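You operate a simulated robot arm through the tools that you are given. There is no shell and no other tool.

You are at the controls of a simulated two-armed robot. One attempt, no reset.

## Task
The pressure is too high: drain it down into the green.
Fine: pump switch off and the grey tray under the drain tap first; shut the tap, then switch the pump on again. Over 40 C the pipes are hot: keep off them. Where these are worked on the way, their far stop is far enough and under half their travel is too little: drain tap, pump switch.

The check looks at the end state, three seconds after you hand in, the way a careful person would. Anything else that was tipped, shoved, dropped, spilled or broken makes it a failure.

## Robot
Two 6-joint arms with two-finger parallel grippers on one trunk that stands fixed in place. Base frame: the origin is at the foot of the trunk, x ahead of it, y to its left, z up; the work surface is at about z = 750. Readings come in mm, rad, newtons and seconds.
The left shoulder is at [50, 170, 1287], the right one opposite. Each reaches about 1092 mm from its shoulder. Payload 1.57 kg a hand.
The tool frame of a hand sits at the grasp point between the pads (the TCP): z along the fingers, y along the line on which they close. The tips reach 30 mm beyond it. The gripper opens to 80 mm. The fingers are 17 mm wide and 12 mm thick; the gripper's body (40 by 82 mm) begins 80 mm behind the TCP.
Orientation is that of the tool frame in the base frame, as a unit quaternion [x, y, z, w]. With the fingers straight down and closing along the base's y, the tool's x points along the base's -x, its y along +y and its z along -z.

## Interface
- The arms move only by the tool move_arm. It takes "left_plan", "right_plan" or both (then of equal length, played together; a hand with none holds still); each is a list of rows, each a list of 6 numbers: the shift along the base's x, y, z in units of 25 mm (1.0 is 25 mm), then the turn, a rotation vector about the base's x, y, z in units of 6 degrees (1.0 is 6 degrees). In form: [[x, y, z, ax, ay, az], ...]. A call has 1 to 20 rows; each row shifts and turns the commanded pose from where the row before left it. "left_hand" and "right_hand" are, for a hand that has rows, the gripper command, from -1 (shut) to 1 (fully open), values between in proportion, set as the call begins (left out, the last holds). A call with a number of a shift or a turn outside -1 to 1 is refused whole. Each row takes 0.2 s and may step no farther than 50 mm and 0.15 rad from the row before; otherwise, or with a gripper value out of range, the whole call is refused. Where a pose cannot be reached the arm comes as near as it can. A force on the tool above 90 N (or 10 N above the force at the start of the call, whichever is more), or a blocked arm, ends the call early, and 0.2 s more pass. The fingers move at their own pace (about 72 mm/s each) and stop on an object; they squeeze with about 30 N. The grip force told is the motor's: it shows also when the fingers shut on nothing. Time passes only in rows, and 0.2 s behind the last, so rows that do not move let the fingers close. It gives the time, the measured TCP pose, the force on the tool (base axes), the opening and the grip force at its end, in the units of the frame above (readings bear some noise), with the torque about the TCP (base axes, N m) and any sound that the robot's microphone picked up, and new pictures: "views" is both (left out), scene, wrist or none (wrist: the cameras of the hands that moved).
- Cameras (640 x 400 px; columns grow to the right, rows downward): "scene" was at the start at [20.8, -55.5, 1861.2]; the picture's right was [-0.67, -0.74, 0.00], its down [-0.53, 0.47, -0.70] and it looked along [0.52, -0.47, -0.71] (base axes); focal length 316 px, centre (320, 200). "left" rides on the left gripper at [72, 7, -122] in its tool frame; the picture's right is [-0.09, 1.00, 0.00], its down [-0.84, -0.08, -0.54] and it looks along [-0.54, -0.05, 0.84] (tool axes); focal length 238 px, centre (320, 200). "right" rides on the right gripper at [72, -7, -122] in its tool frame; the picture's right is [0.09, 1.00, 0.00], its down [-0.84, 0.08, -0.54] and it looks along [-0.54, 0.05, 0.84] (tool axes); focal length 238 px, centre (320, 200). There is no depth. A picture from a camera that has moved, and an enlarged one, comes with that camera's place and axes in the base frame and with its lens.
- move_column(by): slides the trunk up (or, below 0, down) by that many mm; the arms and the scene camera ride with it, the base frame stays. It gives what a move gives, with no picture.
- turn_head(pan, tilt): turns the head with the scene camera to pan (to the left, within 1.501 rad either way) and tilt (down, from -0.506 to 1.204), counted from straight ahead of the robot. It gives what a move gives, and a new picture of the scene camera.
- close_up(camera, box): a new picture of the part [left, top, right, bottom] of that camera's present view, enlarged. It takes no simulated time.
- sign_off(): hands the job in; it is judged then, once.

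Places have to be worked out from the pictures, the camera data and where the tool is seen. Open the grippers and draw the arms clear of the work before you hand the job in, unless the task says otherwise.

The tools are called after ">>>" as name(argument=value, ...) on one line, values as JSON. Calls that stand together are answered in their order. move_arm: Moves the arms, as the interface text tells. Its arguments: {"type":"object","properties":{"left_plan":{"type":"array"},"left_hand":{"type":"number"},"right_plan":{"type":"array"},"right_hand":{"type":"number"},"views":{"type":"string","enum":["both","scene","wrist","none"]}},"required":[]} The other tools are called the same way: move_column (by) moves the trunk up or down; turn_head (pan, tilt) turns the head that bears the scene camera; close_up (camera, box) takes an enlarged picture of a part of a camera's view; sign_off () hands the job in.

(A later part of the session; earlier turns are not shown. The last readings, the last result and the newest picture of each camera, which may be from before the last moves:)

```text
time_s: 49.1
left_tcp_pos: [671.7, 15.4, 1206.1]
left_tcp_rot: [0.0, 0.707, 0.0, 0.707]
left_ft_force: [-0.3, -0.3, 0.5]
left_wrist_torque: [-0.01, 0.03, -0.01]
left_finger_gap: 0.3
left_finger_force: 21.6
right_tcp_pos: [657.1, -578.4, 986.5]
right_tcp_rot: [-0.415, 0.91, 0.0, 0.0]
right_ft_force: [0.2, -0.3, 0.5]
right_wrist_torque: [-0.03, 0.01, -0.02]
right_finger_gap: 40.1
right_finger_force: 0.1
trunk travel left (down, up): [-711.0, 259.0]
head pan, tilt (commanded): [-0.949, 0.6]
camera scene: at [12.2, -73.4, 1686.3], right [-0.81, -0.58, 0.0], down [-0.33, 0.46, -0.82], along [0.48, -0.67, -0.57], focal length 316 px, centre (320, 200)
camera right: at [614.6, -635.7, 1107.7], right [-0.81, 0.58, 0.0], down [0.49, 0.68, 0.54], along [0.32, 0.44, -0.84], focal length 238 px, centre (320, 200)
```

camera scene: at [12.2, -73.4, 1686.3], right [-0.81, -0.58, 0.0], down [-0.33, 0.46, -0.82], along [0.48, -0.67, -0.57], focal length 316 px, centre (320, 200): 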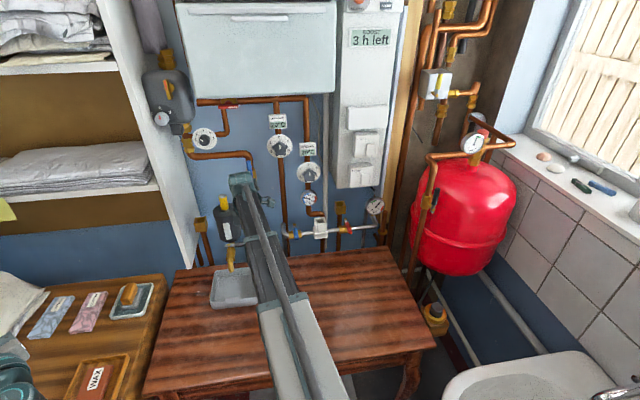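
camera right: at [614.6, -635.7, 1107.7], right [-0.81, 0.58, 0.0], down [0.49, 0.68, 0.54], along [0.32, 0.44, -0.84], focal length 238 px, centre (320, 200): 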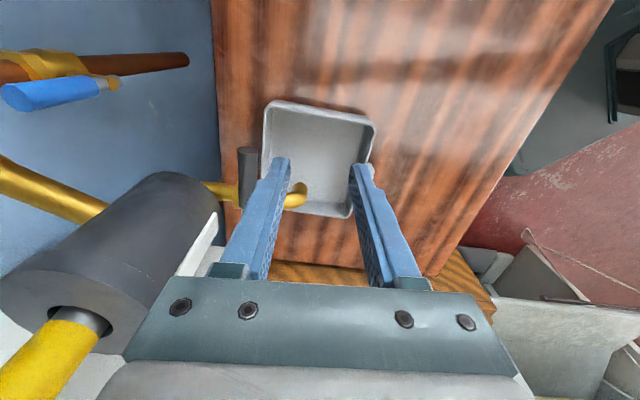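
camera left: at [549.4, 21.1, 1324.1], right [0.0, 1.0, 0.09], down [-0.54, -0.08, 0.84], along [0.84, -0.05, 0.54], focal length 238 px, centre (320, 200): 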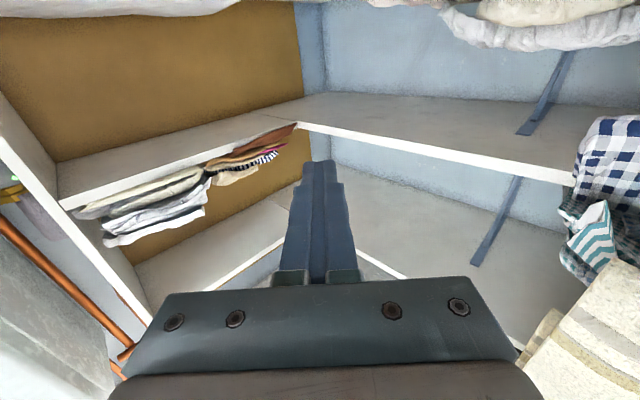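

The lever end is seen where expected ([706,-612,920]) and the filter top is at z ≈ 1030, so there is room. I move on until the open fingers are above the lever's grip.

>>> move_arm(right_plan=[[0.894, -0.667, 0, 0, 0, 0], [0.894, -0.667, 0, 0, 0, 0], [0.356, 0.364, 0, 0, 0, 0]], views="both")

>>> close_up(camera="right", box=[160, 80, 480, 300])

>>> close_up(camera="scene", box=[190, 150, 310, 310])

```text
time_s: 49.9
left_tcp_pos: [671.9, 16.6, 1207.0]
left_tcp_rot: [0.0, 0.707, 0.0, 0.707]
left_ft_force: [0.3, -0.7, 0.0]
left_wrist_torque: [0.03, -0.01, 0.03]
left_finger_gap: 0.0
left_finger_force: 21.6
right_tcp_pos: [713.1, -600.3, 985.1]
right_tcp_rot: [-0.415, 0.91, 0.0, 0.0]
right_ft_force: [0.3, 0.6, -0.5]
right_wrist_torque: [0.01, 0.0, 0.02]
right_finger_gap: 40.1
right_finger_force: 0.0
trunk travel left (down, up): [-711.0, 259.0]
head pan, tilt (commanded): [-0.949, 0.6]
camera scene: at [11.9, -72.9, 1686.3], right [-0.81, -0.58, 0.0], down [-0.33, 0.46, -0.83], along [0.48, -0.67, -0.56], focal length 316 px, centre (320, 200)
camera right: at [669.9, -658.6, 1108.0], right [-0.81, 0.58, 0.0], down [0.49, 0.68, 0.54], along [0.32, 0.44, -0.84], focal length 238 px, centre (320, 200)
```

scene: 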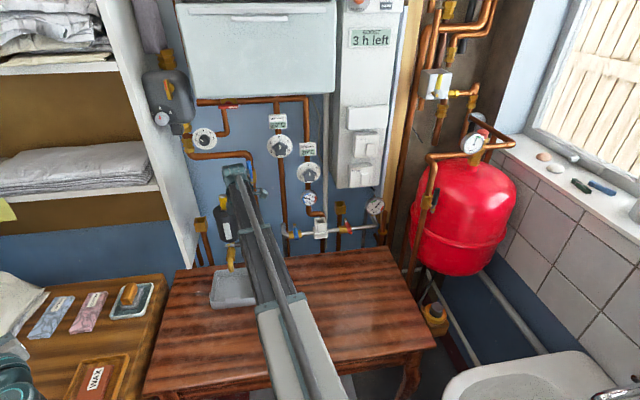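
right: 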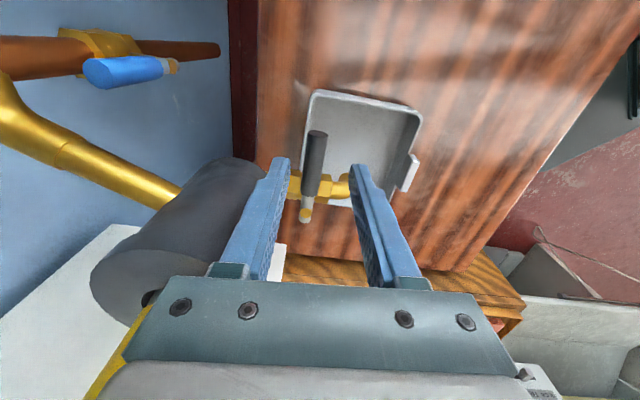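

```text
1.82 times, centred on (320, 190) of right
camera zoom: at [669.9, -658.6, 1108.0], right [-0.81, 0.58, 0.0], down [0.49, 0.68, 0.54], along [0.32, 0.44, -0.84], focal length 433 px, centre (320, 218)
```

zoom: 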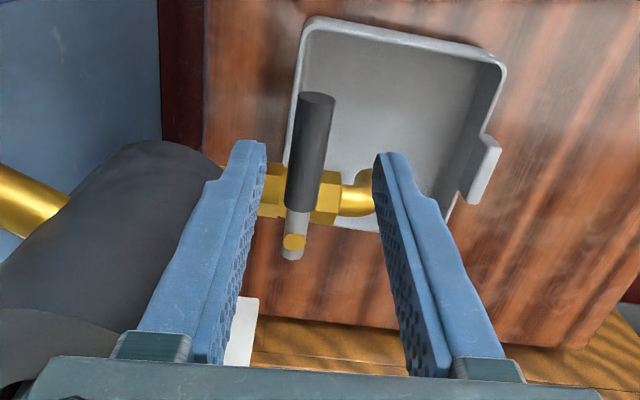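

```text
2.50 times, centred on (250, 230) of scene
camera zoom: at [11.9, -72.9, 1686.3], right [-0.81, -0.58, 0.0], down [-0.33, 0.46, -0.83], along [0.48, -0.67, -0.56], focal length 789 px, centre (495, 125)
```

zoom: 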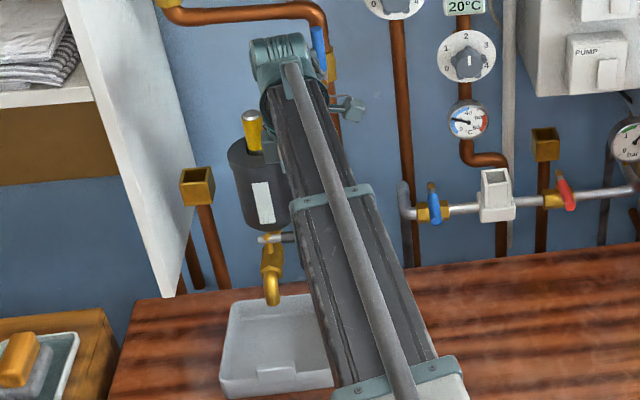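

The lever lies between the fingers as planned. I lower the trunk 47 mm so the fingertips straddle the lever (tips at about z 908, above the tap body).

>>> move_column(by=-47)

>>> close_up(camera="right", box=[160, 80, 480, 300])

>>> close_up(camera="scene", box=[350, 165, 400, 215])

```text
time_s: 50.7
left_tcp_pos: [666.2, 18.8, 1166.8]
left_tcp_rot: [-0.001, 0.705, -0.001, 0.709]
left_ft_force: [0.0, 0.2, 0.9]
left_wrist_torque: [0.0, -0.03, -0.01]
left_finger_gap: 0.0
left_finger_force: 21.0
right_tcp_pos: [713.8, -602.2, 949.9]
right_tcp_rot: [-0.413, 0.91, -0.009, 0.007]
right_ft_force: [-3.5, 2.6, 61.5]
right_wrist_torque: [-0.6, -2.51, 0.07]
right_finger_gap: 40.0
right_finger_force: 0.1
trunk travel left (down, up): [-668.0, 302.0]
head pan, tilt (commanded): [-0.949, 0.6]
stopped: the force on the tool passed its limit at 113 N (the readings are from after the stop); the commanded pose is now the measured one
```

```text
1.82 times, centred on (320, 190) of right
camera zoom: at [668.9, -658.0, 1070.7], right [-0.81, 0.59, -0.02], down [0.48, 0.69, 0.55], along [0.34, 0.43, -0.84], focal length 433 px, centre (320, 218)
```

zoom: 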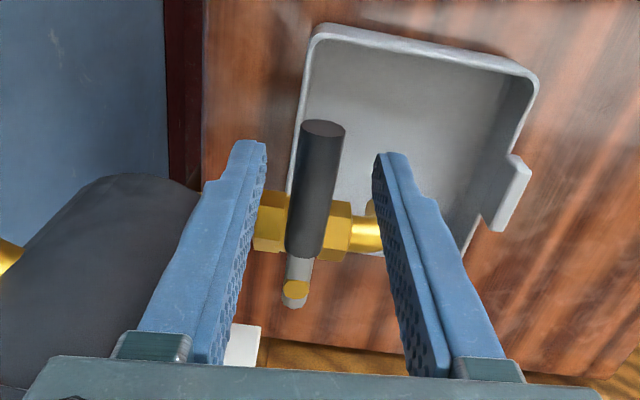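

```text
8.00 times, centred on (375, 190) of scene
camera zoom: at [4.7, -67.5, 1644.1], right [-0.81, -0.58, 0.0], down [-0.33, 0.46, -0.83], along [0.48, -0.67, -0.56], focal length 2524 px, centre (-120, 280)
```

zoom: 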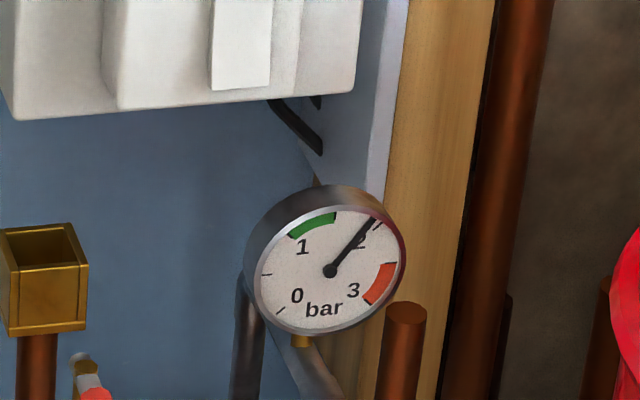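

The stop came from above: the force acts 37 mm wallwards and 20 mm towards the filter, so the gripper body's corner met the filter's top edge. I raise the trunk at once.

>>> move_column(by=45)

>>> close_up(camera="scene", box=[190, 150, 310, 310])

>>> close_up(camera="right", box=[0, 0, 640, 400])

```text
time_s: 51.6
left_tcp_pos: [670.7, 15.5, 1207.5]
left_tcp_rot: [0.001, 0.707, -0.001, 0.707]
left_ft_force: [-0.2, -0.1, -0.7]
left_wrist_torque: [0.01, -0.01, -0.01]
left_finger_gap: 0.0
left_finger_force: 20.8
right_tcp_pos: [717.3, -605.3, 988.2]
right_tcp_rot: [-0.414, 0.91, -0.007, 0.005]
right_ft_force: [0.2, 0.3, -0.1]
right_wrist_torque: [0.0, -0.02, 0.03]
right_finger_gap: 40.0
right_finger_force: 0.0
trunk travel left (down, up): [-713.0, 257.0]
head pan, tilt (commanded): [-0.949, 0.6]
```

```text
2.50 times, centred on (250, 230) of scene
camera zoom: at [11.8, -73.0, 1687.8], right [-0.81, -0.58, 0.0], down [-0.33, 0.46, -0.83], along [0.48, -0.67, -0.56], focal length 789 px, centre (495, 125)
```

zoom: 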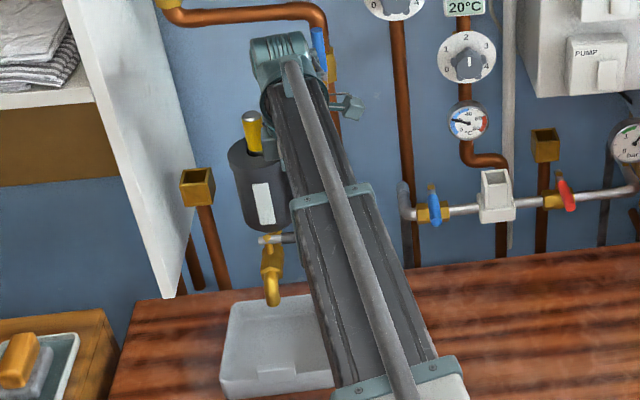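

```text
1.00 times, centred on (320, 200) of right (not enlarged: the box is as wide or as high as the picture)
camera zoom: at [673.6, -661.8, 1109.4], right [-0.81, 0.59, -0.02], down [0.48, 0.68, 0.54], along [0.33, 0.43, -0.84], focal length 238 px, centre (320, 200)
```

zoom: 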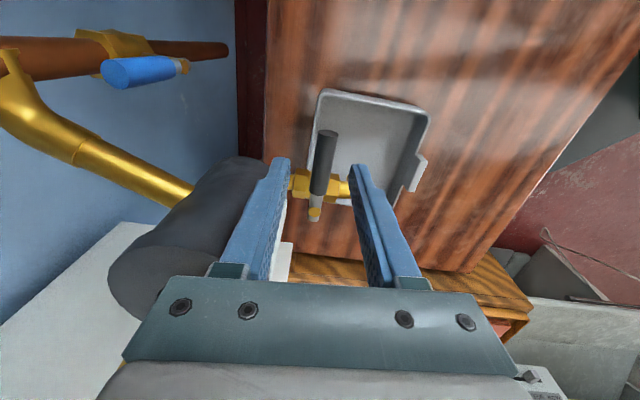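

The filter and tap look undisturbed. I now lean the hand 24° away from the filter (body towards +s, fingers pointing down and towards the stem) and centre it over the lever's outer part.

>>> move_arm(right_plan=[[-0.09, -0.031, 0.05, 0.755, -0.656, 0], [-0.09, -0.031, 0.14, 0.755, -0.656, 0], [-0.09, -0.031, 0.24, 0.755, -0.656, 0], [-0.09, -0.031, 0.33, 0.755, -0.656, 0]], views="both")

>>> close_up(camera="right", box=[160, 80, 480, 300])

```text
time_s: 52.6
left_tcp_pos: [671.7, 14.2, 1207.8]
left_tcp_rot: [0.001, 0.707, 0.0, 0.707]
left_ft_force: [0.6, -0.4, -0.3]
left_wrist_torque: [-0.06, 0.02, 0.0]
left_finger_gap: 0.1
left_finger_force: 21.3
right_tcp_pos: [710.3, -610.4, 1007.8]
right_tcp_rot: [-0.404, 0.89, 0.081, 0.194]
right_ft_force: [-0.4, 0.2, -1.0]
right_wrist_torque: [0.01, 0.01, -0.02]
right_finger_gap: 39.8
right_finger_force: 0.0
trunk travel left (down, up): [-713.0, 257.0]
head pan, tilt (commanded): [-0.949, 0.6]
camera scene: at [11.7, -73.4, 1687.9], right [-0.81, -0.58, 0.0], down [-0.33, 0.46, -0.82], along [0.48, -0.67, -0.57], focal length 316 px, centre (320, 200)
camera right: at [637.1, -699.4, 1088.8], right [-0.8, 0.6, -0.05], down [0.29, 0.46, 0.84], along [0.52, 0.66, -0.54], focal length 238 px, centre (320, 200)
```

scene: 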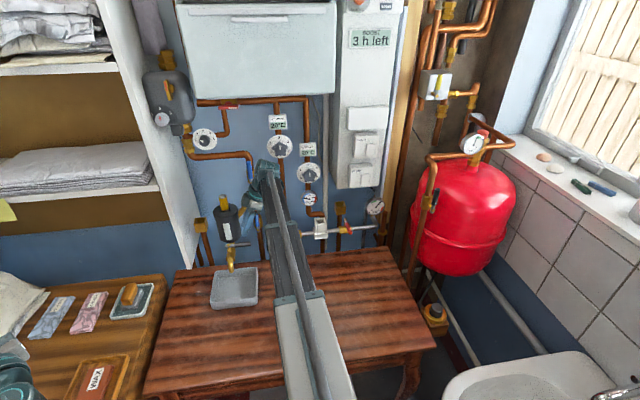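
right: 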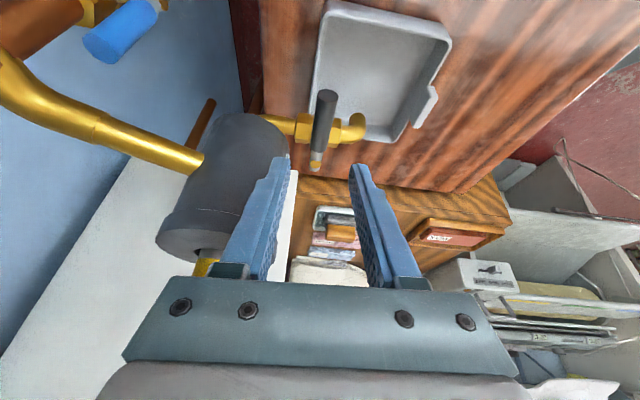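

```text
1.82 times, centred on (320, 190) of right
camera zoom: at [637.1, -699.4, 1088.8], right [-0.8, 0.6, -0.05], down [0.29, 0.46, 0.84], along [0.52, 0.66, -0.54], focal length 433 px, centre (320, 218)
```

zoom: 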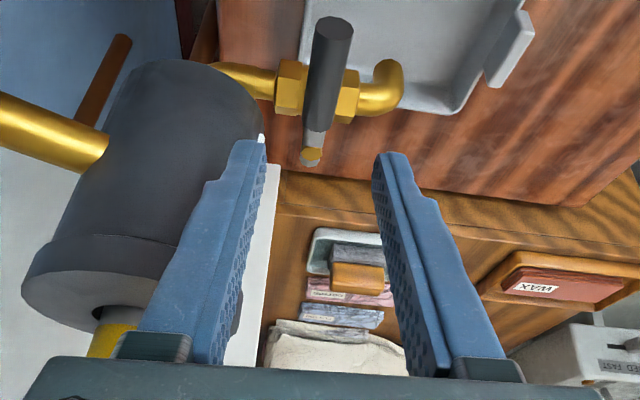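

The lever will end up centred between the fingers, and the body now leans clear of the filter. I lower the trunk 50 mm first and check.

>>> move_column(by=-50)

>>> close_up(camera="right", box=[160, 80, 480, 300])

```text
time_s: 53.5
left_tcp_pos: [671.3, 15.2, 1157.3]
left_tcp_rot: [0.0, 0.707, -0.001, 0.707]
left_ft_force: [-0.2, -0.1, 0.6]
left_wrist_torque: [-0.03, 0.02, 0.0]
left_finger_gap: 0.0
left_finger_force: 21.4
right_tcp_pos: [709.9, -611.9, 956.1]
right_tcp_rot: [-0.403, 0.891, 0.08, 0.194]
right_ft_force: [0.5, -1.4, 0.2]
right_wrist_torque: [-0.01, 0.03, 0.04]
right_finger_gap: 40.2
right_finger_force: 0.0
trunk travel left (down, up): [-663.0, 307.0]
head pan, tilt (commanded): [-0.949, 0.6]
```

```text
1.82 times, centred on (320, 190) of right
camera zoom: at [637.0, -699.2, 1039.0], right [-0.8, 0.6, -0.05], down [0.29, 0.46, 0.84], along [0.52, 0.66, -0.55], focal length 433 px, centre (320, 218)
```

zoom: 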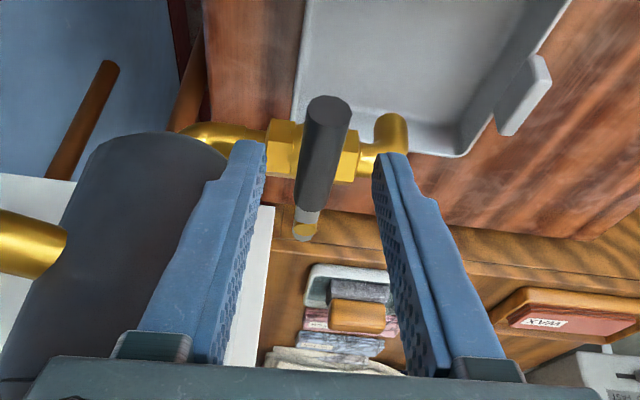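

Clear so far, no force. I lower the last 19 mm.

>>> move_column(by=-19)

>>> close_up(camera="right", box=[160, 80, 480, 300])

>>> close_up(camera="scene", box=[190, 150, 310, 310])

```text
time_s: 54.2
left_tcp_pos: [671.5, 14.8, 1137.9]
left_tcp_rot: [0.0, 0.707, 0.0, 0.707]
left_ft_force: [-0.8, -0.5, 0.2]
left_wrist_torque: [0.01, 0.03, -0.02]
left_finger_gap: 0.0
left_finger_force: 21.1
right_tcp_pos: [709.5, -610.1, 937.9]
right_tcp_rot: [-0.402, 0.891, 0.081, 0.194]
right_ft_force: [0.4, -0.1, -0.8]
right_wrist_torque: [0.0, 0.0, 0.01]
right_finger_gap: 40.1
right_finger_force: 0.2
trunk travel left (down, up): [-644.0, 326.0]
head pan, tilt (commanded): [-0.949, 0.6]
```

```text
1.82 times, centred on (320, 190) of right
camera zoom: at [637.0, -699.2, 1019.9], right [-0.8, 0.6, -0.05], down [0.29, 0.46, 0.84], along [0.52, 0.66, -0.55], focal length 433 px, centre (320, 218)
```

zoom: 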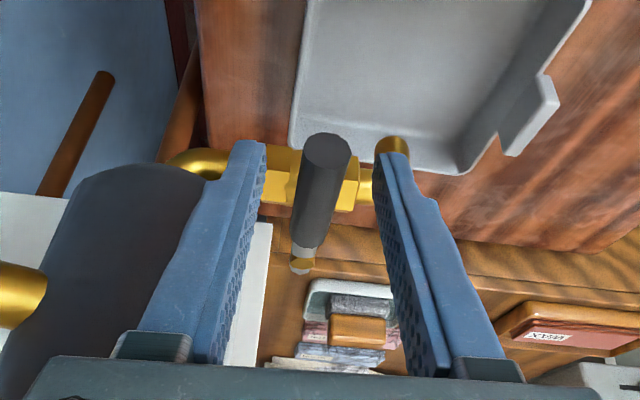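

```text
2.50 times, centred on (250, 230) of scene
camera zoom: at [11.7, -73.1, 1618.9], right [-0.81, -0.58, 0.0], down [-0.33, 0.46, -0.83], along [0.48, -0.67, -0.56], focal length 789 px, centre (495, 125)
```

zoom: 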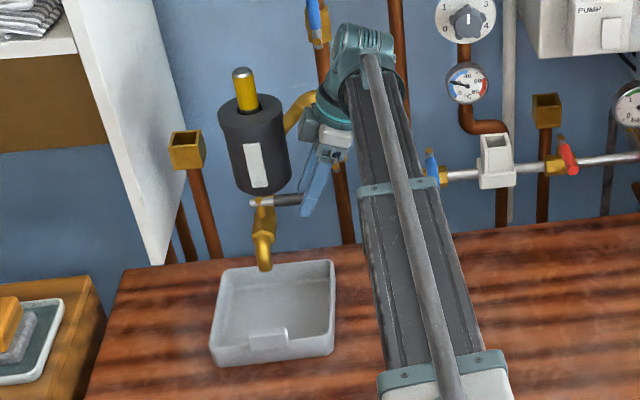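

The fingers straddle the lever's grip with room all round, and spout and tray line up. I narrow the gap to 26 mm, then swing the hand 18° about the stem axis towards the robot (clockwise seen from above) and feel the resistance.

>>> move_arm(right_plan=[[0, 0, 0, 0, 0, 0], [0, 0, 0, 0, 0, 0]], right_hand=-0.35, views="none")

>>> move_arm(right_plan=[[-0.204, 0.201, 0, 0, 0, -1], [-0.181, 0.222, 0, 0, 0, -1]], views="wrist")

```text
time_s: 54.8
left_tcp_pos: [671.3, 15.2, 1139.3]
left_tcp_rot: [0.0, 0.707, 0.0, 0.707]
left_ft_force: [-0.2, -0.1, 0.3]
left_wrist_torque: [-0.02, 0.0, 0.01]
left_finger_gap: 0.1
left_finger_force: 21.3
right_tcp_pos: [709.9, -609.4, 937.6]
right_tcp_rot: [-0.402, 0.891, 0.079, 0.194]
right_ft_force: [0.8, 0.5, -0.8]
right_wrist_torque: [-0.01, -0.02, -0.01]
right_finger_gap: 26.2
right_finger_force: 0.0
trunk travel left (down, up): [-644.0, 326.0]
head pan, tilt (commanded): [-0.949, 0.6]
```

```text
time_s: 55.4
left_tcp_pos: [673.0, 16.7, 1138.2]
left_tcp_rot: [0.001, 0.708, 0.0, 0.707]
left_ft_force: [-0.2, -0.8, 0.0]
left_wrist_torque: [0.0, 0.04, -0.05]
left_finger_gap: 0.0
left_finger_force: 21.1
right_tcp_pos: [699.4, -600.3, 938.4]
right_tcp_rot: [-0.307, 0.928, 0.059, 0.201]
right_ft_force: [0.8, -0.5, 0.1]
right_wrist_torque: [-0.01, 0.03, 0.0]
right_finger_gap: 26.9
right_finger_force: 0.4
trunk travel left (down, up): [-644.0, 326.0]
head pan, tilt (commanded): [-0.949, 0.6]
camera right: at [610.0, -671.1, 1019.9], right [-0.66, 0.75, -0.05], down [0.38, 0.39, 0.84], along [0.65, 0.53, -0.55], focal length 238 px, centre (320, 200)
```

right: 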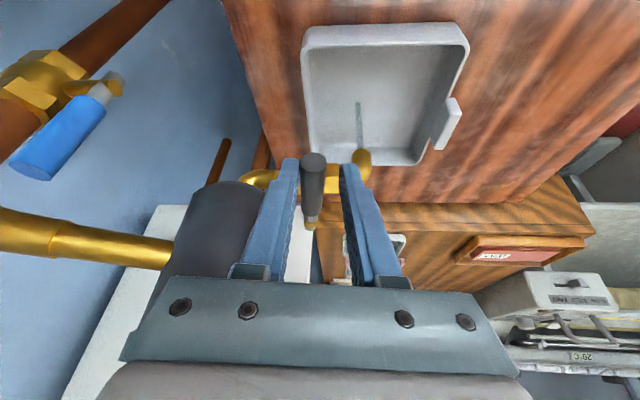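

Water has begun to run into the tray and the lever moves easily. I keep turning along the arc to 60°, then look at the gauge.

>>> move_arm(right_plan=[[-0.158, 0.239, 0, 0, 0, -1], [-0.132, 0.254, 0, 0, 0, -1], [-0.104, 0.267, 0, 0, 0, -1], [-0.076, 0.276, 0, 0, 0, -1], [-0.046, 0.283, 0, 0, 0, -1], [-0.016, 0.286, 0, 0, 0, -1], [0.013, 0.286, 0, 0, 0, -1], [0.043, 0.283, 0, 0, 0, -1]], views="wrist")

>>> close_up(camera="scene", box=[355, 170, 400, 215])

>>> close_up(camera="scene", box=[190, 150, 310, 310])

```text
time_s: 57.2
left_tcp_pos: [672.5, 15.2, 1138.5]
left_tcp_rot: [0.0, 0.707, 0.0, 0.707]
left_ft_force: [-1.2, -0.5, -1.0]
left_wrist_torque: [-0.02, 0.0, 0.0]
left_finger_gap: 0.0
left_finger_force: 21.7
right_tcp_pos: [687.1, -543.4, 937.0]
right_tcp_rot: [0.097, 0.973, -0.027, 0.209]
right_ft_force: [0.2, 0.0, 1.0]
right_wrist_torque: [0.02, 0.01, 0.01]
right_finger_gap: 25.9
right_finger_force: 0.0
trunk travel left (down, up): [-644.0, 326.0]
head pan, tilt (commanded): [-0.949, 0.6]
camera right: at [572.6, -525.6, 1019.9], right [0.12, 0.99, -0.05], down [0.55, -0.02, 0.84], along [0.83, -0.13, -0.55], focal length 238 px, centre (320, 200)
```

right: 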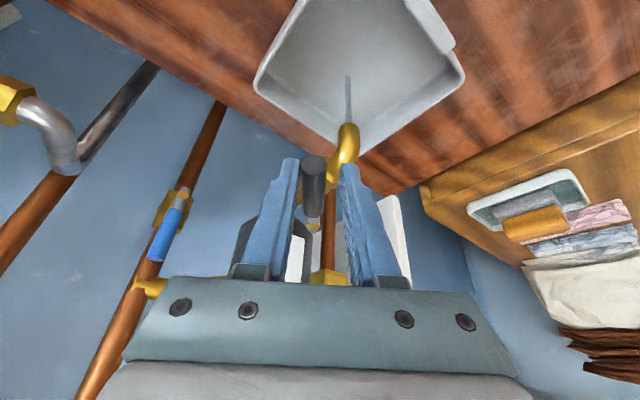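

```text
8.89 times, centred on (378, 192) of scene
camera zoom: at [11.9, -73.0, 1618.9], right [-0.81, -0.58, 0.0], down [-0.33, 0.46, -0.83], along [0.48, -0.67, -0.56], focal length 2805 px, centre (-191, 267)
```

zoom: 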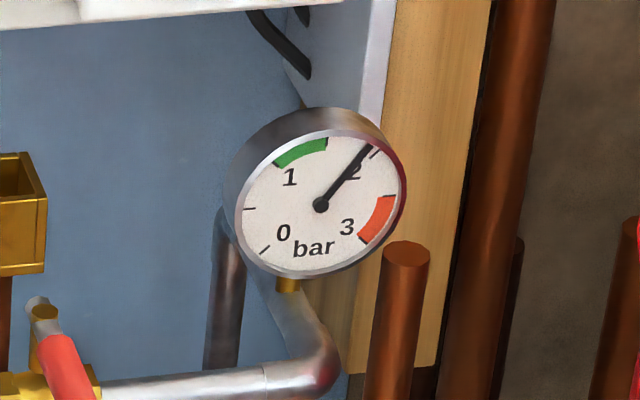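

```text
2.50 times, centred on (250, 230) of scene
camera zoom: at [11.9, -73.0, 1618.9], right [-0.81, -0.58, 0.0], down [-0.33, 0.46, -0.83], along [0.48, -0.67, -0.56], focal length 789 px, centre (495, 125)
```

zoom: 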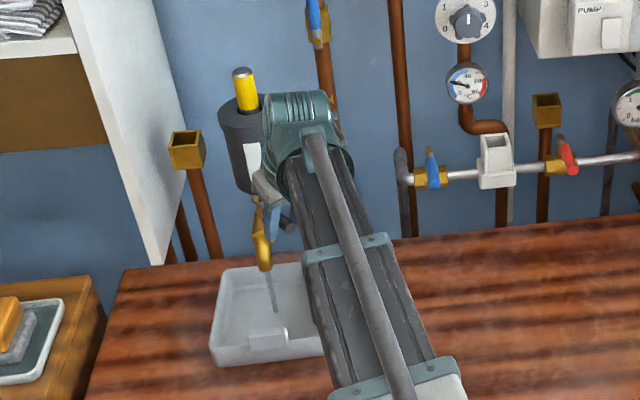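

The lever is past half and the stream falls into the tray; the gauge is barely below 2 bar. I turn on towards the stop.

>>> move_arm(right_plan=[[0.073, 0.278, 0, 0, 0, -1], [0.101, 0.268, 0, 0, 0, -1], [0.129, 0.256, 0, 0, 0, -1], [0.155, 0.241, 0, 0, 0, -1]], views="wrist")

>>> close_up(camera="scene", box=[355, 170, 400, 215])

>>> close_up(camera="right", box=[200, 100, 440, 300])

```text
time_s: 58.2
left_tcp_pos: [672.2, 15.0, 1138.6]
left_tcp_rot: [-0.001, 0.707, 0.001, 0.707]
left_ft_force: [0.6, -1.2, 0.5]
left_wrist_torque: [-0.02, 0.04, 0.0]
left_finger_gap: 0.2
left_finger_force: 21.3
right_tcp_pos: [698.2, -518.1, 938.1]
right_tcp_rot: [0.299, 0.931, -0.071, 0.199]
right_ft_force: [-0.1, -0.6, 0.2]
right_wrist_torque: [-0.01, -0.02, 0.0]
right_finger_gap: 26.0
right_finger_force: 0.1
trunk travel left (down, up): [-644.0, 326.0]
head pan, tilt (commanded): [-0.949, 0.6]
camera right: at [601.8, -454.8, 1019.8], right [0.51, 0.86, -0.05], down [0.49, -0.24, 0.84], along [0.71, -0.45, -0.55], focal length 238 px, centre (320, 200)
```

right: 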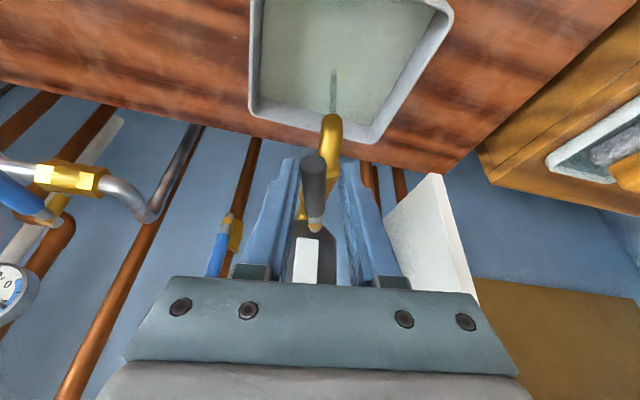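

```text
8.89 times, centred on (378, 192) of scene
camera zoom: at [11.9, -73.1, 1618.9], right [-0.81, -0.58, 0.0], down [-0.33, 0.46, -0.83], along [0.48, -0.67, -0.56], focal length 2805 px, centre (-191, 267)
```

zoom: 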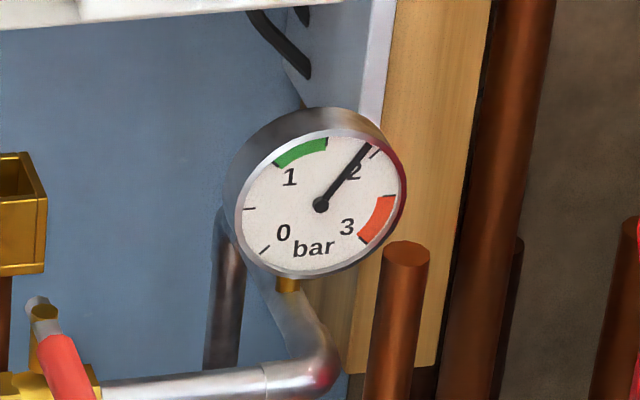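

```text
2.00 times, centred on (320, 200) of right
camera zoom: at [601.8, -454.8, 1019.8], right [0.51, 0.86, -0.05], down [0.49, -0.24, 0.84], along [0.71, -0.45, -0.55], focal length 477 px, centre (320, 200)
```

zoom: 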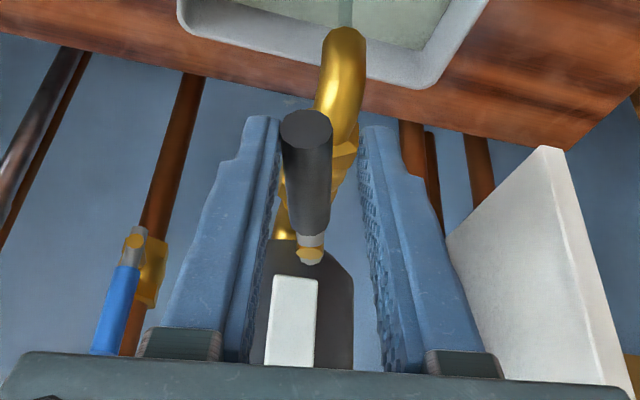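

The lever stands nearly along the spout and water is collecting in the tray. I turn the last few degrees to the stop and check forces and gauge again.

>>> move_arm(right_plan=[[0.179, 0.224, 0, 0, 0, -1], [0.1, 0.1, 0, 0, 0, -0.5], [0, 0, 0, 0, 0, 0]], views="wrist")

>>> close_up(camera="scene", box=[363, 177, 393, 207])

>>> close_up(camera="scene", box=[190, 150, 310, 310])

```text
time_s: 59.0
left_tcp_pos: [672.0, 14.2, 1138.9]
left_tcp_rot: [0.0, 0.707, 0.0, 0.707]
left_ft_force: [0.6, 0.2, -1.1]
left_wrist_torque: [0.04, -0.02, 0.0]
left_finger_gap: 0.0
left_finger_force: 21.5
right_tcp_pos: [705.5, -510.7, 938.2]
right_tcp_rot: [0.369, 0.905, -0.085, 0.191]
right_ft_force: [0.9, 0.3, 0.2]
right_wrist_torque: [0.02, 0.01, -0.01]
right_finger_gap: 26.0
right_finger_force: 0.1
trunk travel left (down, up): [-644.0, 326.0]
head pan, tilt (commanded): [-0.949, 0.6]
camera right: at [620.2, -432.5, 1019.9], right [0.64, 0.77, -0.05], down [0.45, -0.32, 0.84], along [0.63, -0.56, -0.55], focal length 238 px, centre (320, 200)
```

right: 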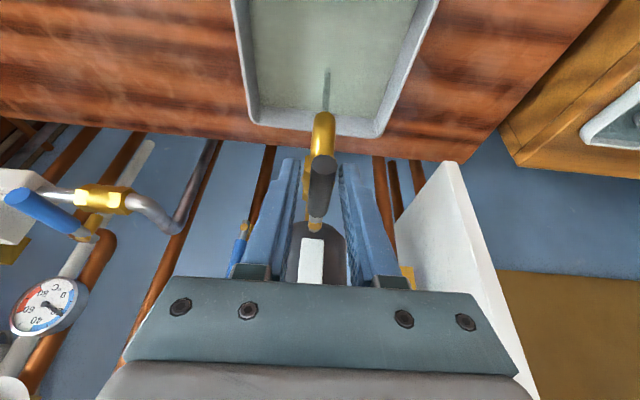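

```text
13.33 times, centred on (378, 192) of scene
camera zoom: at [11.9, -73.2, 1618.9], right [-0.81, -0.58, 0.0], down [-0.33, 0.46, -0.83], along [0.48, -0.67, -0.56], focal length 4207 px, centre (-453, 307)
```

zoom: 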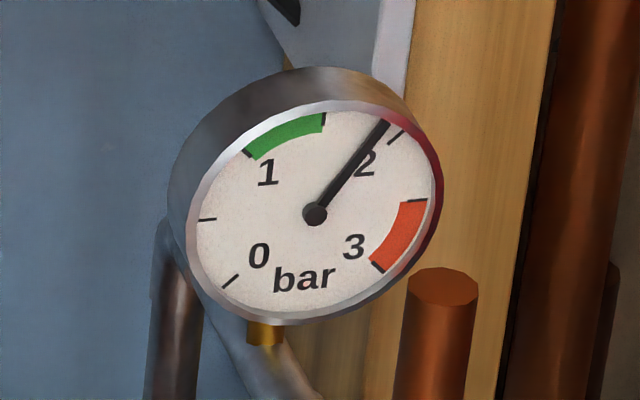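

```text
2.50 times, centred on (250, 230) of scene
camera zoom: at [11.9, -73.2, 1618.9], right [-0.81, -0.58, 0.0], down [-0.33, 0.46, -0.83], along [0.48, -0.67, -0.56], focal length 789 px, centre (495, 125)
```

zoom: 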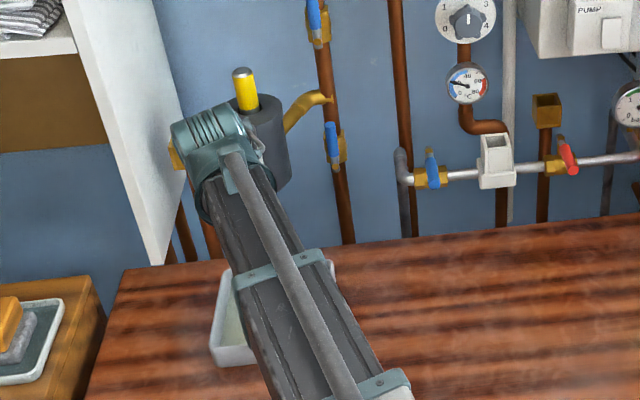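

The needle is just under 1.9 bar and the tap is practically fully open with no force on the hand. I hold still for 1.2 s and read the gauge and tray again.

>>> move_arm(right_plan=[[0, 0, 0, 0, 0, 0], [0, 0, 0, 0, 0, 0], [0, 0, 0, 0, 0, 0], [0, 0, 0, 0, 0, 0], [0, 0, 0, 0, 0, 0]], views="wrist")

>>> close_up(camera="scene", box=[363, 177, 393, 207])

```text
time_s: 60.2
left_tcp_pos: [673.3, 15.5, 1138.7]
left_tcp_rot: [-0.001, 0.706, 0.001, 0.708]
left_ft_force: [0.5, 0.2, -0.4]
left_wrist_torque: [0.0, 0.01, -0.02]
left_finger_gap: 0.0
left_finger_force: 21.1
right_tcp_pos: [705.2, -511.3, 938.5]
right_tcp_rot: [0.369, 0.905, -0.086, 0.191]
right_ft_force: [0.3, 0.4, 0.1]
right_wrist_torque: [0.01, -0.03, -0.02]
right_finger_gap: 25.6
right_finger_force: 0.0
trunk travel left (down, up): [-644.0, 326.0]
head pan, tilt (commanded): [-0.949, 0.6]
camera right: at [620.1, -432.7, 1019.9], right [0.64, 0.77, -0.05], down [0.45, -0.32, 0.84], along [0.63, -0.56, -0.55], focal length 238 px, centre (320, 200)
```

right: 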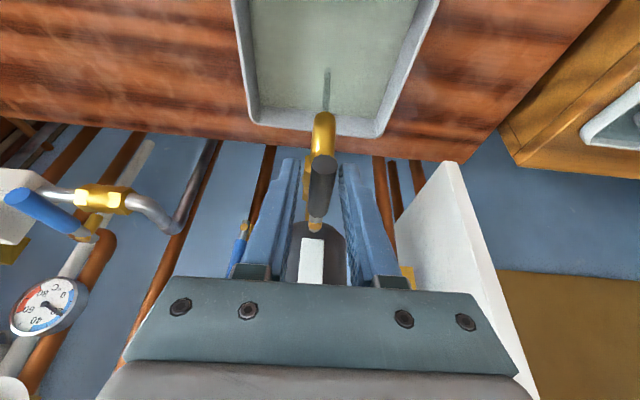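

```text
13.33 times, centred on (378, 192) of scene
camera zoom: at [11.9, -73.1, 1618.9], right [-0.81, -0.58, 0.0], down [-0.33, 0.46, -0.83], along [0.48, -0.67, -0.56], focal length 4207 px, centre (-453, 307)
```

zoom: 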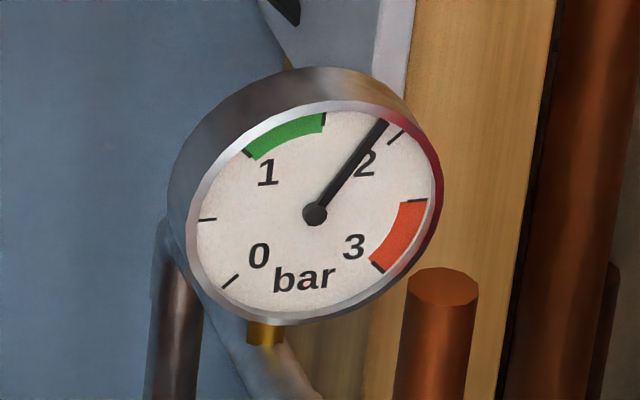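

The needle falls slowly, roughly 0.01 bar per second (about 1.88 now). I hold for 4 s and check again, watching the tray level too.

>>> move_arm(right_plan=[[0, 0, 0, 0, 0, 0], [0, 0, 0, 0, 0, 0], [0, 0, 0, 0, 0, 0], [0, 0, 0, 0, 0, 0], [0, 0, 0, 0, 0, 0], [0, 0, 0, 0, 0, 0], [0, 0, 0, 0, 0, 0], [0, 0, 0, 0, 0, 0], [0, 0, 0, 0, 0, 0], [0, 0, 0, 0, 0, 0], [0, 0, 0, 0, 0, 0], [0, 0, 0, 0, 0, 0], [0, 0, 0, 0, 0, 0], [0, 0, 0, 0, 0, 0], [0, 0, 0, 0, 0, 0], [0, 0, 0, 0, 0, 0], [0, 0, 0, 0, 0, 0], [0, 0, 0, 0, 0, 0], [0, 0, 0, 0, 0, 0], [0, 0, 0, 0, 0, 0]], views="wrist")

>>> close_up(camera="scene", box=[363, 177, 393, 207])

>>> close_up(camera="right", box=[200, 0, 480, 180])

```text
time_s: 64.4
left_tcp_pos: [670.6, 15.4, 1138.5]
left_tcp_rot: [0.0, 0.707, 0.0, 0.707]
left_ft_force: [1.0, -0.3, 0.5]
left_wrist_torque: [-0.01, 0.01, -0.04]
left_finger_gap: 0.0
left_finger_force: 21.8
right_tcp_pos: [705.6, -510.7, 938.8]
right_tcp_rot: [0.369, 0.905, -0.085, 0.192]
right_ft_force: [-0.2, -0.4, -0.6]
right_wrist_torque: [0.02, 0.0, 0.02]
right_finger_gap: 25.9
right_finger_force: 0.1
trunk travel left (down, up): [-644.0, 326.0]
head pan, tilt (commanded): [-0.949, 0.6]
camera right: at [620.1, -432.7, 1019.9], right [0.64, 0.77, -0.05], down [0.45, -0.32, 0.84], along [0.63, -0.56, -0.55], focal length 238 px, centre (320, 200)
```

right: 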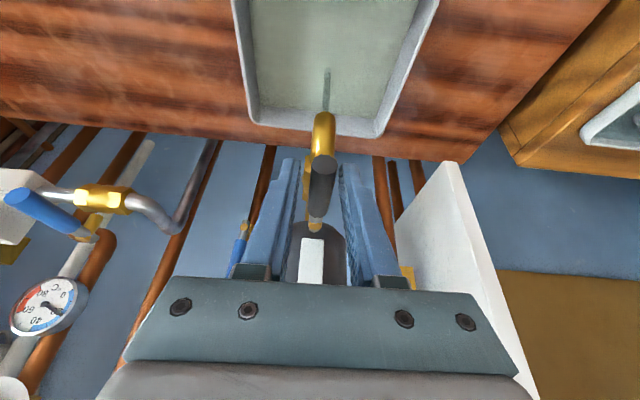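

```text
13.33 times, centred on (378, 192) of scene
camera zoom: at [11.9, -73.1, 1618.9], right [-0.81, -0.58, 0.0], down [-0.33, 0.46, -0.83], along [0.48, -0.67, -0.56], focal length 4207 px, centre (-453, 307)
```

zoom: 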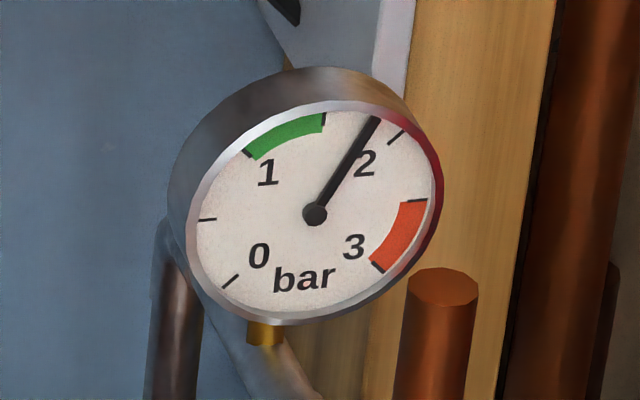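

```text
2.22 times, centred on (340, 90) of right
camera zoom: at [620.1, -432.7, 1019.9], right [0.64, 0.77, -0.05], down [0.45, -0.32, 0.84], along [0.63, -0.56, -0.55], focal length 530 px, centre (276, 444)
```

zoom: 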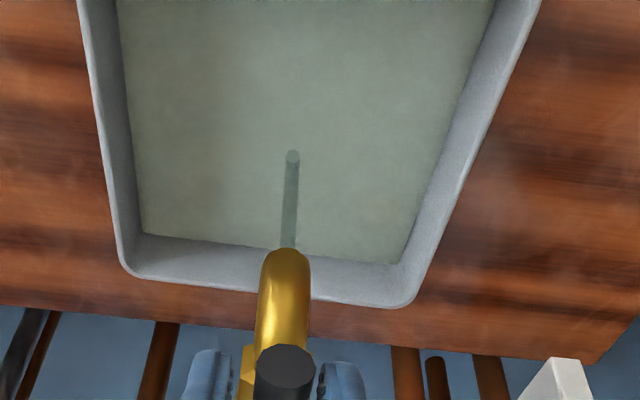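

Now about 1.82 bar, falling 0.015 bar/s, and the tray has plenty of freeboard. I hold for two more 4 s spells and check.

>>> move_arm(right_plan=[[0, 0, 0, 0, 0, 0], [0, 0, 0, 0, 0, 0], [0, 0, 0, 0, 0, 0], [0, 0, 0, 0, 0, 0], [0, 0, 0, 0, 0, 0], [0, 0, 0, 0, 0, 0], [0, 0, 0, 0, 0, 0], [0, 0, 0, 0, 0, 0], [0, 0, 0, 0, 0, 0], [0, 0, 0, 0, 0, 0], [0, 0, 0, 0, 0, 0], [0, 0, 0, 0, 0, 0], [0, 0, 0, 0, 0, 0], [0, 0, 0, 0, 0, 0], [0, 0, 0, 0, 0, 0], [0, 0, 0, 0, 0, 0], [0, 0, 0, 0, 0, 0], [0, 0, 0, 0, 0, 0], [0, 0, 0, 0, 0, 0], [0, 0, 0, 0, 0, 0]], views="none")

>>> move_arm(right_plan=[[0, 0, 0, 0, 0, 0], [0, 0, 0, 0, 0, 0], [0, 0, 0, 0, 0, 0], [0, 0, 0, 0, 0, 0], [0, 0, 0, 0, 0, 0], [0, 0, 0, 0, 0, 0], [0, 0, 0, 0, 0, 0], [0, 0, 0, 0, 0, 0], [0, 0, 0, 0, 0, 0], [0, 0, 0, 0, 0, 0], [0, 0, 0, 0, 0, 0], [0, 0, 0, 0, 0, 0], [0, 0, 0, 0, 0, 0], [0, 0, 0, 0, 0, 0], [0, 0, 0, 0, 0, 0], [0, 0, 0, 0, 0, 0], [0, 0, 0, 0, 0, 0], [0, 0, 0, 0, 0, 0], [0, 0, 0, 0, 0, 0], [0, 0, 0, 0, 0, 0]], views="none")

>>> close_up(camera="scene", box=[363, 177, 393, 207])

>>> close_up(camera="right", box=[200, 0, 480, 180])

```text
time_s: 68.6
left_tcp_pos: [672.7, 15.1, 1138.0]
left_tcp_rot: [0.0, 0.708, 0.001, 0.707]
left_ft_force: [0.4, 0.0, 0.5]
left_wrist_torque: [-0.01, 0.0, -0.01]
left_finger_gap: 0.0
left_finger_force: 21.4
right_tcp_pos: [705.1, -511.6, 937.8]
right_tcp_rot: [0.369, 0.905, -0.085, 0.191]
right_ft_force: [0.8, -0.2, -0.8]
right_wrist_torque: [-0.02, 0.03, -0.03]
right_finger_gap: 25.7
right_finger_force: 0.1
trunk travel left (down, up): [-644.0, 326.0]
head pan, tilt (commanded): [-0.949, 0.6]
```

```text
time_s: 72.8
left_tcp_pos: [673.1, 14.8, 1138.5]
left_tcp_rot: [0.0, 0.707, 0.0, 0.707]
left_ft_force: [0.1, 0.0, -0.2]
left_wrist_torque: [0.0, -0.02, -0.01]
left_finger_gap: 0.1
left_finger_force: 21.3
right_tcp_pos: [706.6, -510.4, 938.1]
right_tcp_rot: [0.369, 0.905, -0.085, 0.191]
right_ft_force: [-0.4, 0.0, 0.7]
right_wrist_torque: [0.0, 0.03, -0.02]
right_finger_gap: 26.1
right_finger_force: 0.1
trunk travel left (down, up): [-644.0, 326.0]
head pan, tilt (commanded): [-0.949, 0.6]
```

```text
13.33 times, centred on (378, 192) of scene
camera zoom: at [11.9, -73.1, 1618.9], right [-0.81, -0.58, 0.0], down [-0.33, 0.46, -0.83], along [0.48, -0.67, -0.56], focal length 4207 px, centre (-453, 307)
```

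zoom: 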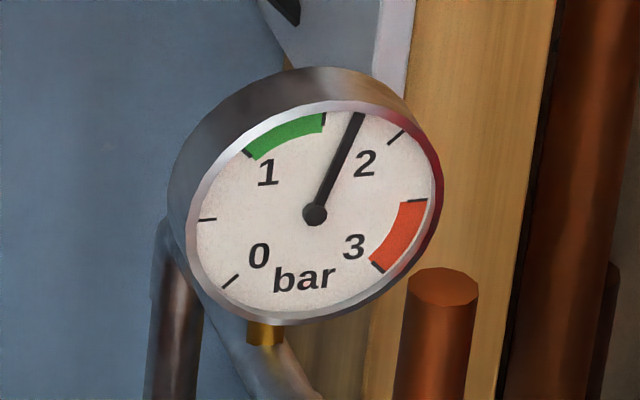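

```text
2.22 times, centred on (340, 90) of right
camera zoom: at [620.1, -432.7, 1019.9], right [0.64, 0.77, -0.05], down [0.45, -0.32, 0.84], along [0.63, -0.56, -0.55], focal length 530 px, centre (276, 444)
```

zoom: 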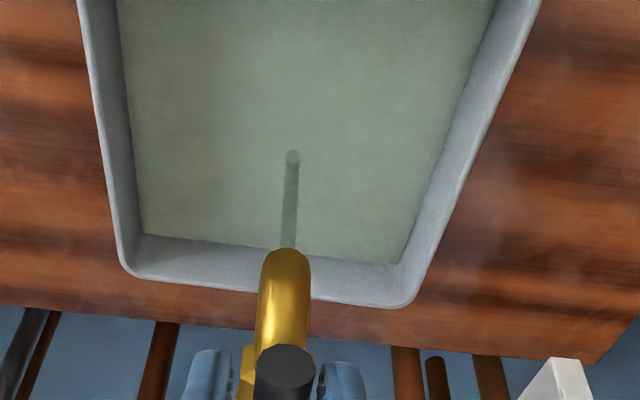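

About 1.72 bar now (0.012 bar/s). I hold for about 17 s more in four spells, then check.

>>> move_arm(right_plan=[[0, 0, 0, 0, 0, 0], [0, 0, 0, 0, 0, 0], [0, 0, 0, 0, 0, 0], [0, 0, 0, 0, 0, 0], [0, 0, 0, 0, 0, 0], [0, 0, 0, 0, 0, 0], [0, 0, 0, 0, 0, 0], [0, 0, 0, 0, 0, 0], [0, 0, 0, 0, 0, 0], [0, 0, 0, 0, 0, 0], [0, 0, 0, 0, 0, 0], [0, 0, 0, 0, 0, 0], [0, 0, 0, 0, 0, 0], [0, 0, 0, 0, 0, 0], [0, 0, 0, 0, 0, 0], [0, 0, 0, 0, 0, 0], [0, 0, 0, 0, 0, 0], [0, 0, 0, 0, 0, 0], [0, 0, 0, 0, 0, 0], [0, 0, 0, 0, 0, 0]], views="none")

>>> move_arm(right_plan=[[0, 0, 0, 0, 0, 0], [0, 0, 0, 0, 0, 0], [0, 0, 0, 0, 0, 0], [0, 0, 0, 0, 0, 0], [0, 0, 0, 0, 0, 0], [0, 0, 0, 0, 0, 0], [0, 0, 0, 0, 0, 0], [0, 0, 0, 0, 0, 0], [0, 0, 0, 0, 0, 0], [0, 0, 0, 0, 0, 0], [0, 0, 0, 0, 0, 0], [0, 0, 0, 0, 0, 0], [0, 0, 0, 0, 0, 0], [0, 0, 0, 0, 0, 0], [0, 0, 0, 0, 0, 0], [0, 0, 0, 0, 0, 0], [0, 0, 0, 0, 0, 0], [0, 0, 0, 0, 0, 0], [0, 0, 0, 0, 0, 0], [0, 0, 0, 0, 0, 0]], views="none")

>>> close_up(camera="scene", box=[363, 177, 393, 207])

>>> move_arm(right_plan=[[0, 0, 0, 0, 0, 0], [0, 0, 0, 0, 0, 0], [0, 0, 0, 0, 0, 0], [0, 0, 0, 0, 0, 0], [0, 0, 0, 0, 0, 0], [0, 0, 0, 0, 0, 0], [0, 0, 0, 0, 0, 0], [0, 0, 0, 0, 0, 0], [0, 0, 0, 0, 0, 0], [0, 0, 0, 0, 0, 0], [0, 0, 0, 0, 0, 0], [0, 0, 0, 0, 0, 0], [0, 0, 0, 0, 0, 0], [0, 0, 0, 0, 0, 0], [0, 0, 0, 0, 0, 0], [0, 0, 0, 0, 0, 0], [0, 0, 0, 0, 0, 0], [0, 0, 0, 0, 0, 0], [0, 0, 0, 0, 0, 0], [0, 0, 0, 0, 0, 0]], views="none")

>>> close_up(camera="scene", box=[363, 177, 393, 207])

>>> close_up(camera="right", box=[200, 0, 480, 180])

```text
time_s: 77.0
left_tcp_pos: [671.8, 14.7, 1138.4]
left_tcp_rot: [0.001, 0.707, -0.001, 0.707]
left_ft_force: [-0.2, -1.2, 0.3]
left_wrist_torque: [-0.02, 0.0, 0.01]
left_finger_gap: 0.0
left_finger_force: 20.9
right_tcp_pos: [705.5, -511.1, 938.6]
right_tcp_rot: [0.37, 0.905, -0.086, 0.191]
right_ft_force: [-0.8, 1.1, -0.4]
right_wrist_torque: [-0.03, 0.03, -0.01]
right_finger_gap: 26.1
right_finger_force: 0.1
trunk travel left (down, up): [-644.0, 326.0]
head pan, tilt (commanded): [-0.949, 0.6]
```

```text
time_s: 81.2
left_tcp_pos: [671.6, 14.4, 1138.7]
left_tcp_rot: [0.001, 0.707, -0.001, 0.707]
left_ft_force: [-0.1, 0.4, -0.4]
left_wrist_torque: [0.01, -0.01, -0.01]
left_finger_gap: 0.0
left_finger_force: 21.9
right_tcp_pos: [706.3, -510.9, 938.2]
right_tcp_rot: [0.369, 0.905, -0.085, 0.192]
right_ft_force: [-0.6, 0.6, 0.6]
right_wrist_torque: [0.02, 0.01, -0.02]
right_finger_gap: 26.0
right_finger_force: 0.1
trunk travel left (down, up): [-644.0, 326.0]
head pan, tilt (commanded): [-0.949, 0.6]
```

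```text
13.33 times, centred on (378, 192) of scene
camera zoom: at [11.9, -73.1, 1618.9], right [-0.81, -0.58, 0.0], down [-0.33, 0.46, -0.83], along [0.48, -0.67, -0.56], focal length 4207 px, centre (-453, 307)
```

zoom: 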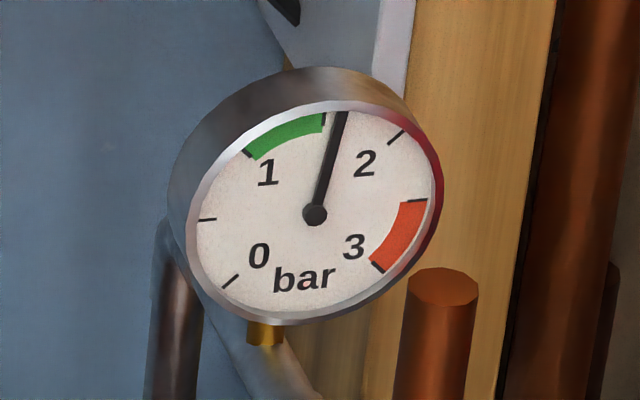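

```text
time_s: 85.4
left_tcp_pos: [671.7, 14.8, 1138.5]
left_tcp_rot: [0.001, 0.707, 0.0, 0.707]
left_ft_force: [-1.0, -0.2, -0.4]
left_wrist_torque: [-0.02, -0.01, 0.03]
left_finger_gap: 0.0
left_finger_force: 21.7
right_tcp_pos: [706.2, -510.4, 936.9]
right_tcp_rot: [0.369, 0.906, -0.085, 0.192]
right_ft_force: [0.4, 0.9, -0.1]
right_wrist_torque: [0.03, 0.0, -0.01]
right_finger_gap: 26.0
right_finger_force: 0.1
trunk travel left (down, up): [-644.0, 326.0]
head pan, tilt (commanded): [-0.949, 0.6]
```

```text
13.33 times, centred on (378, 192) of scene
camera zoom: at [11.9, -73.1, 1618.9], right [-0.81, -0.58, 0.0], down [-0.33, 0.46, -0.83], along [0.48, -0.67, -0.56], focal length 4207 px, centre (-453, 307)
```

zoom: 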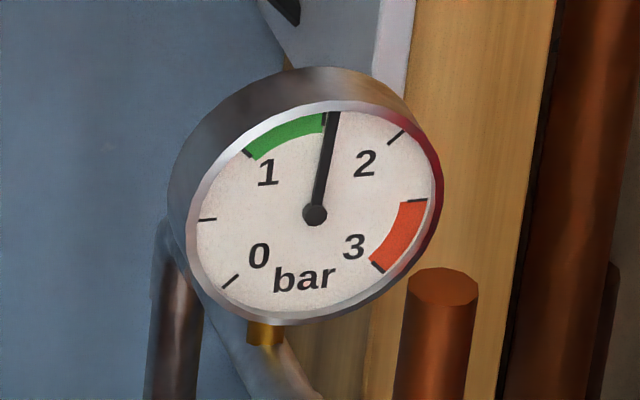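

```text
2.22 times, centred on (340, 90) of right
camera zoom: at [620.1, -432.7, 1019.9], right [0.64, 0.77, -0.05], down [0.45, -0.32, 0.84], along [0.63, -0.56, -0.55], focal length 530 px, centre (276, 444)
```

zoom: 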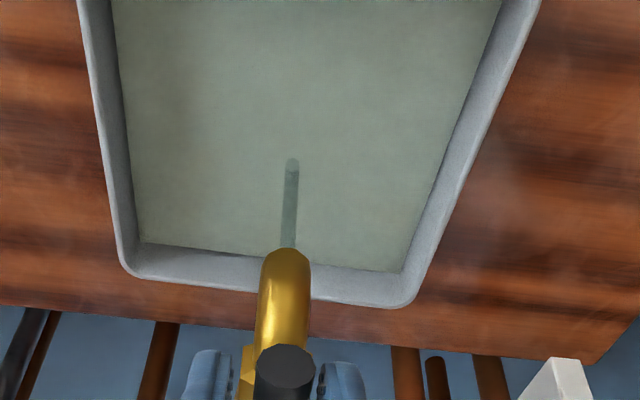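

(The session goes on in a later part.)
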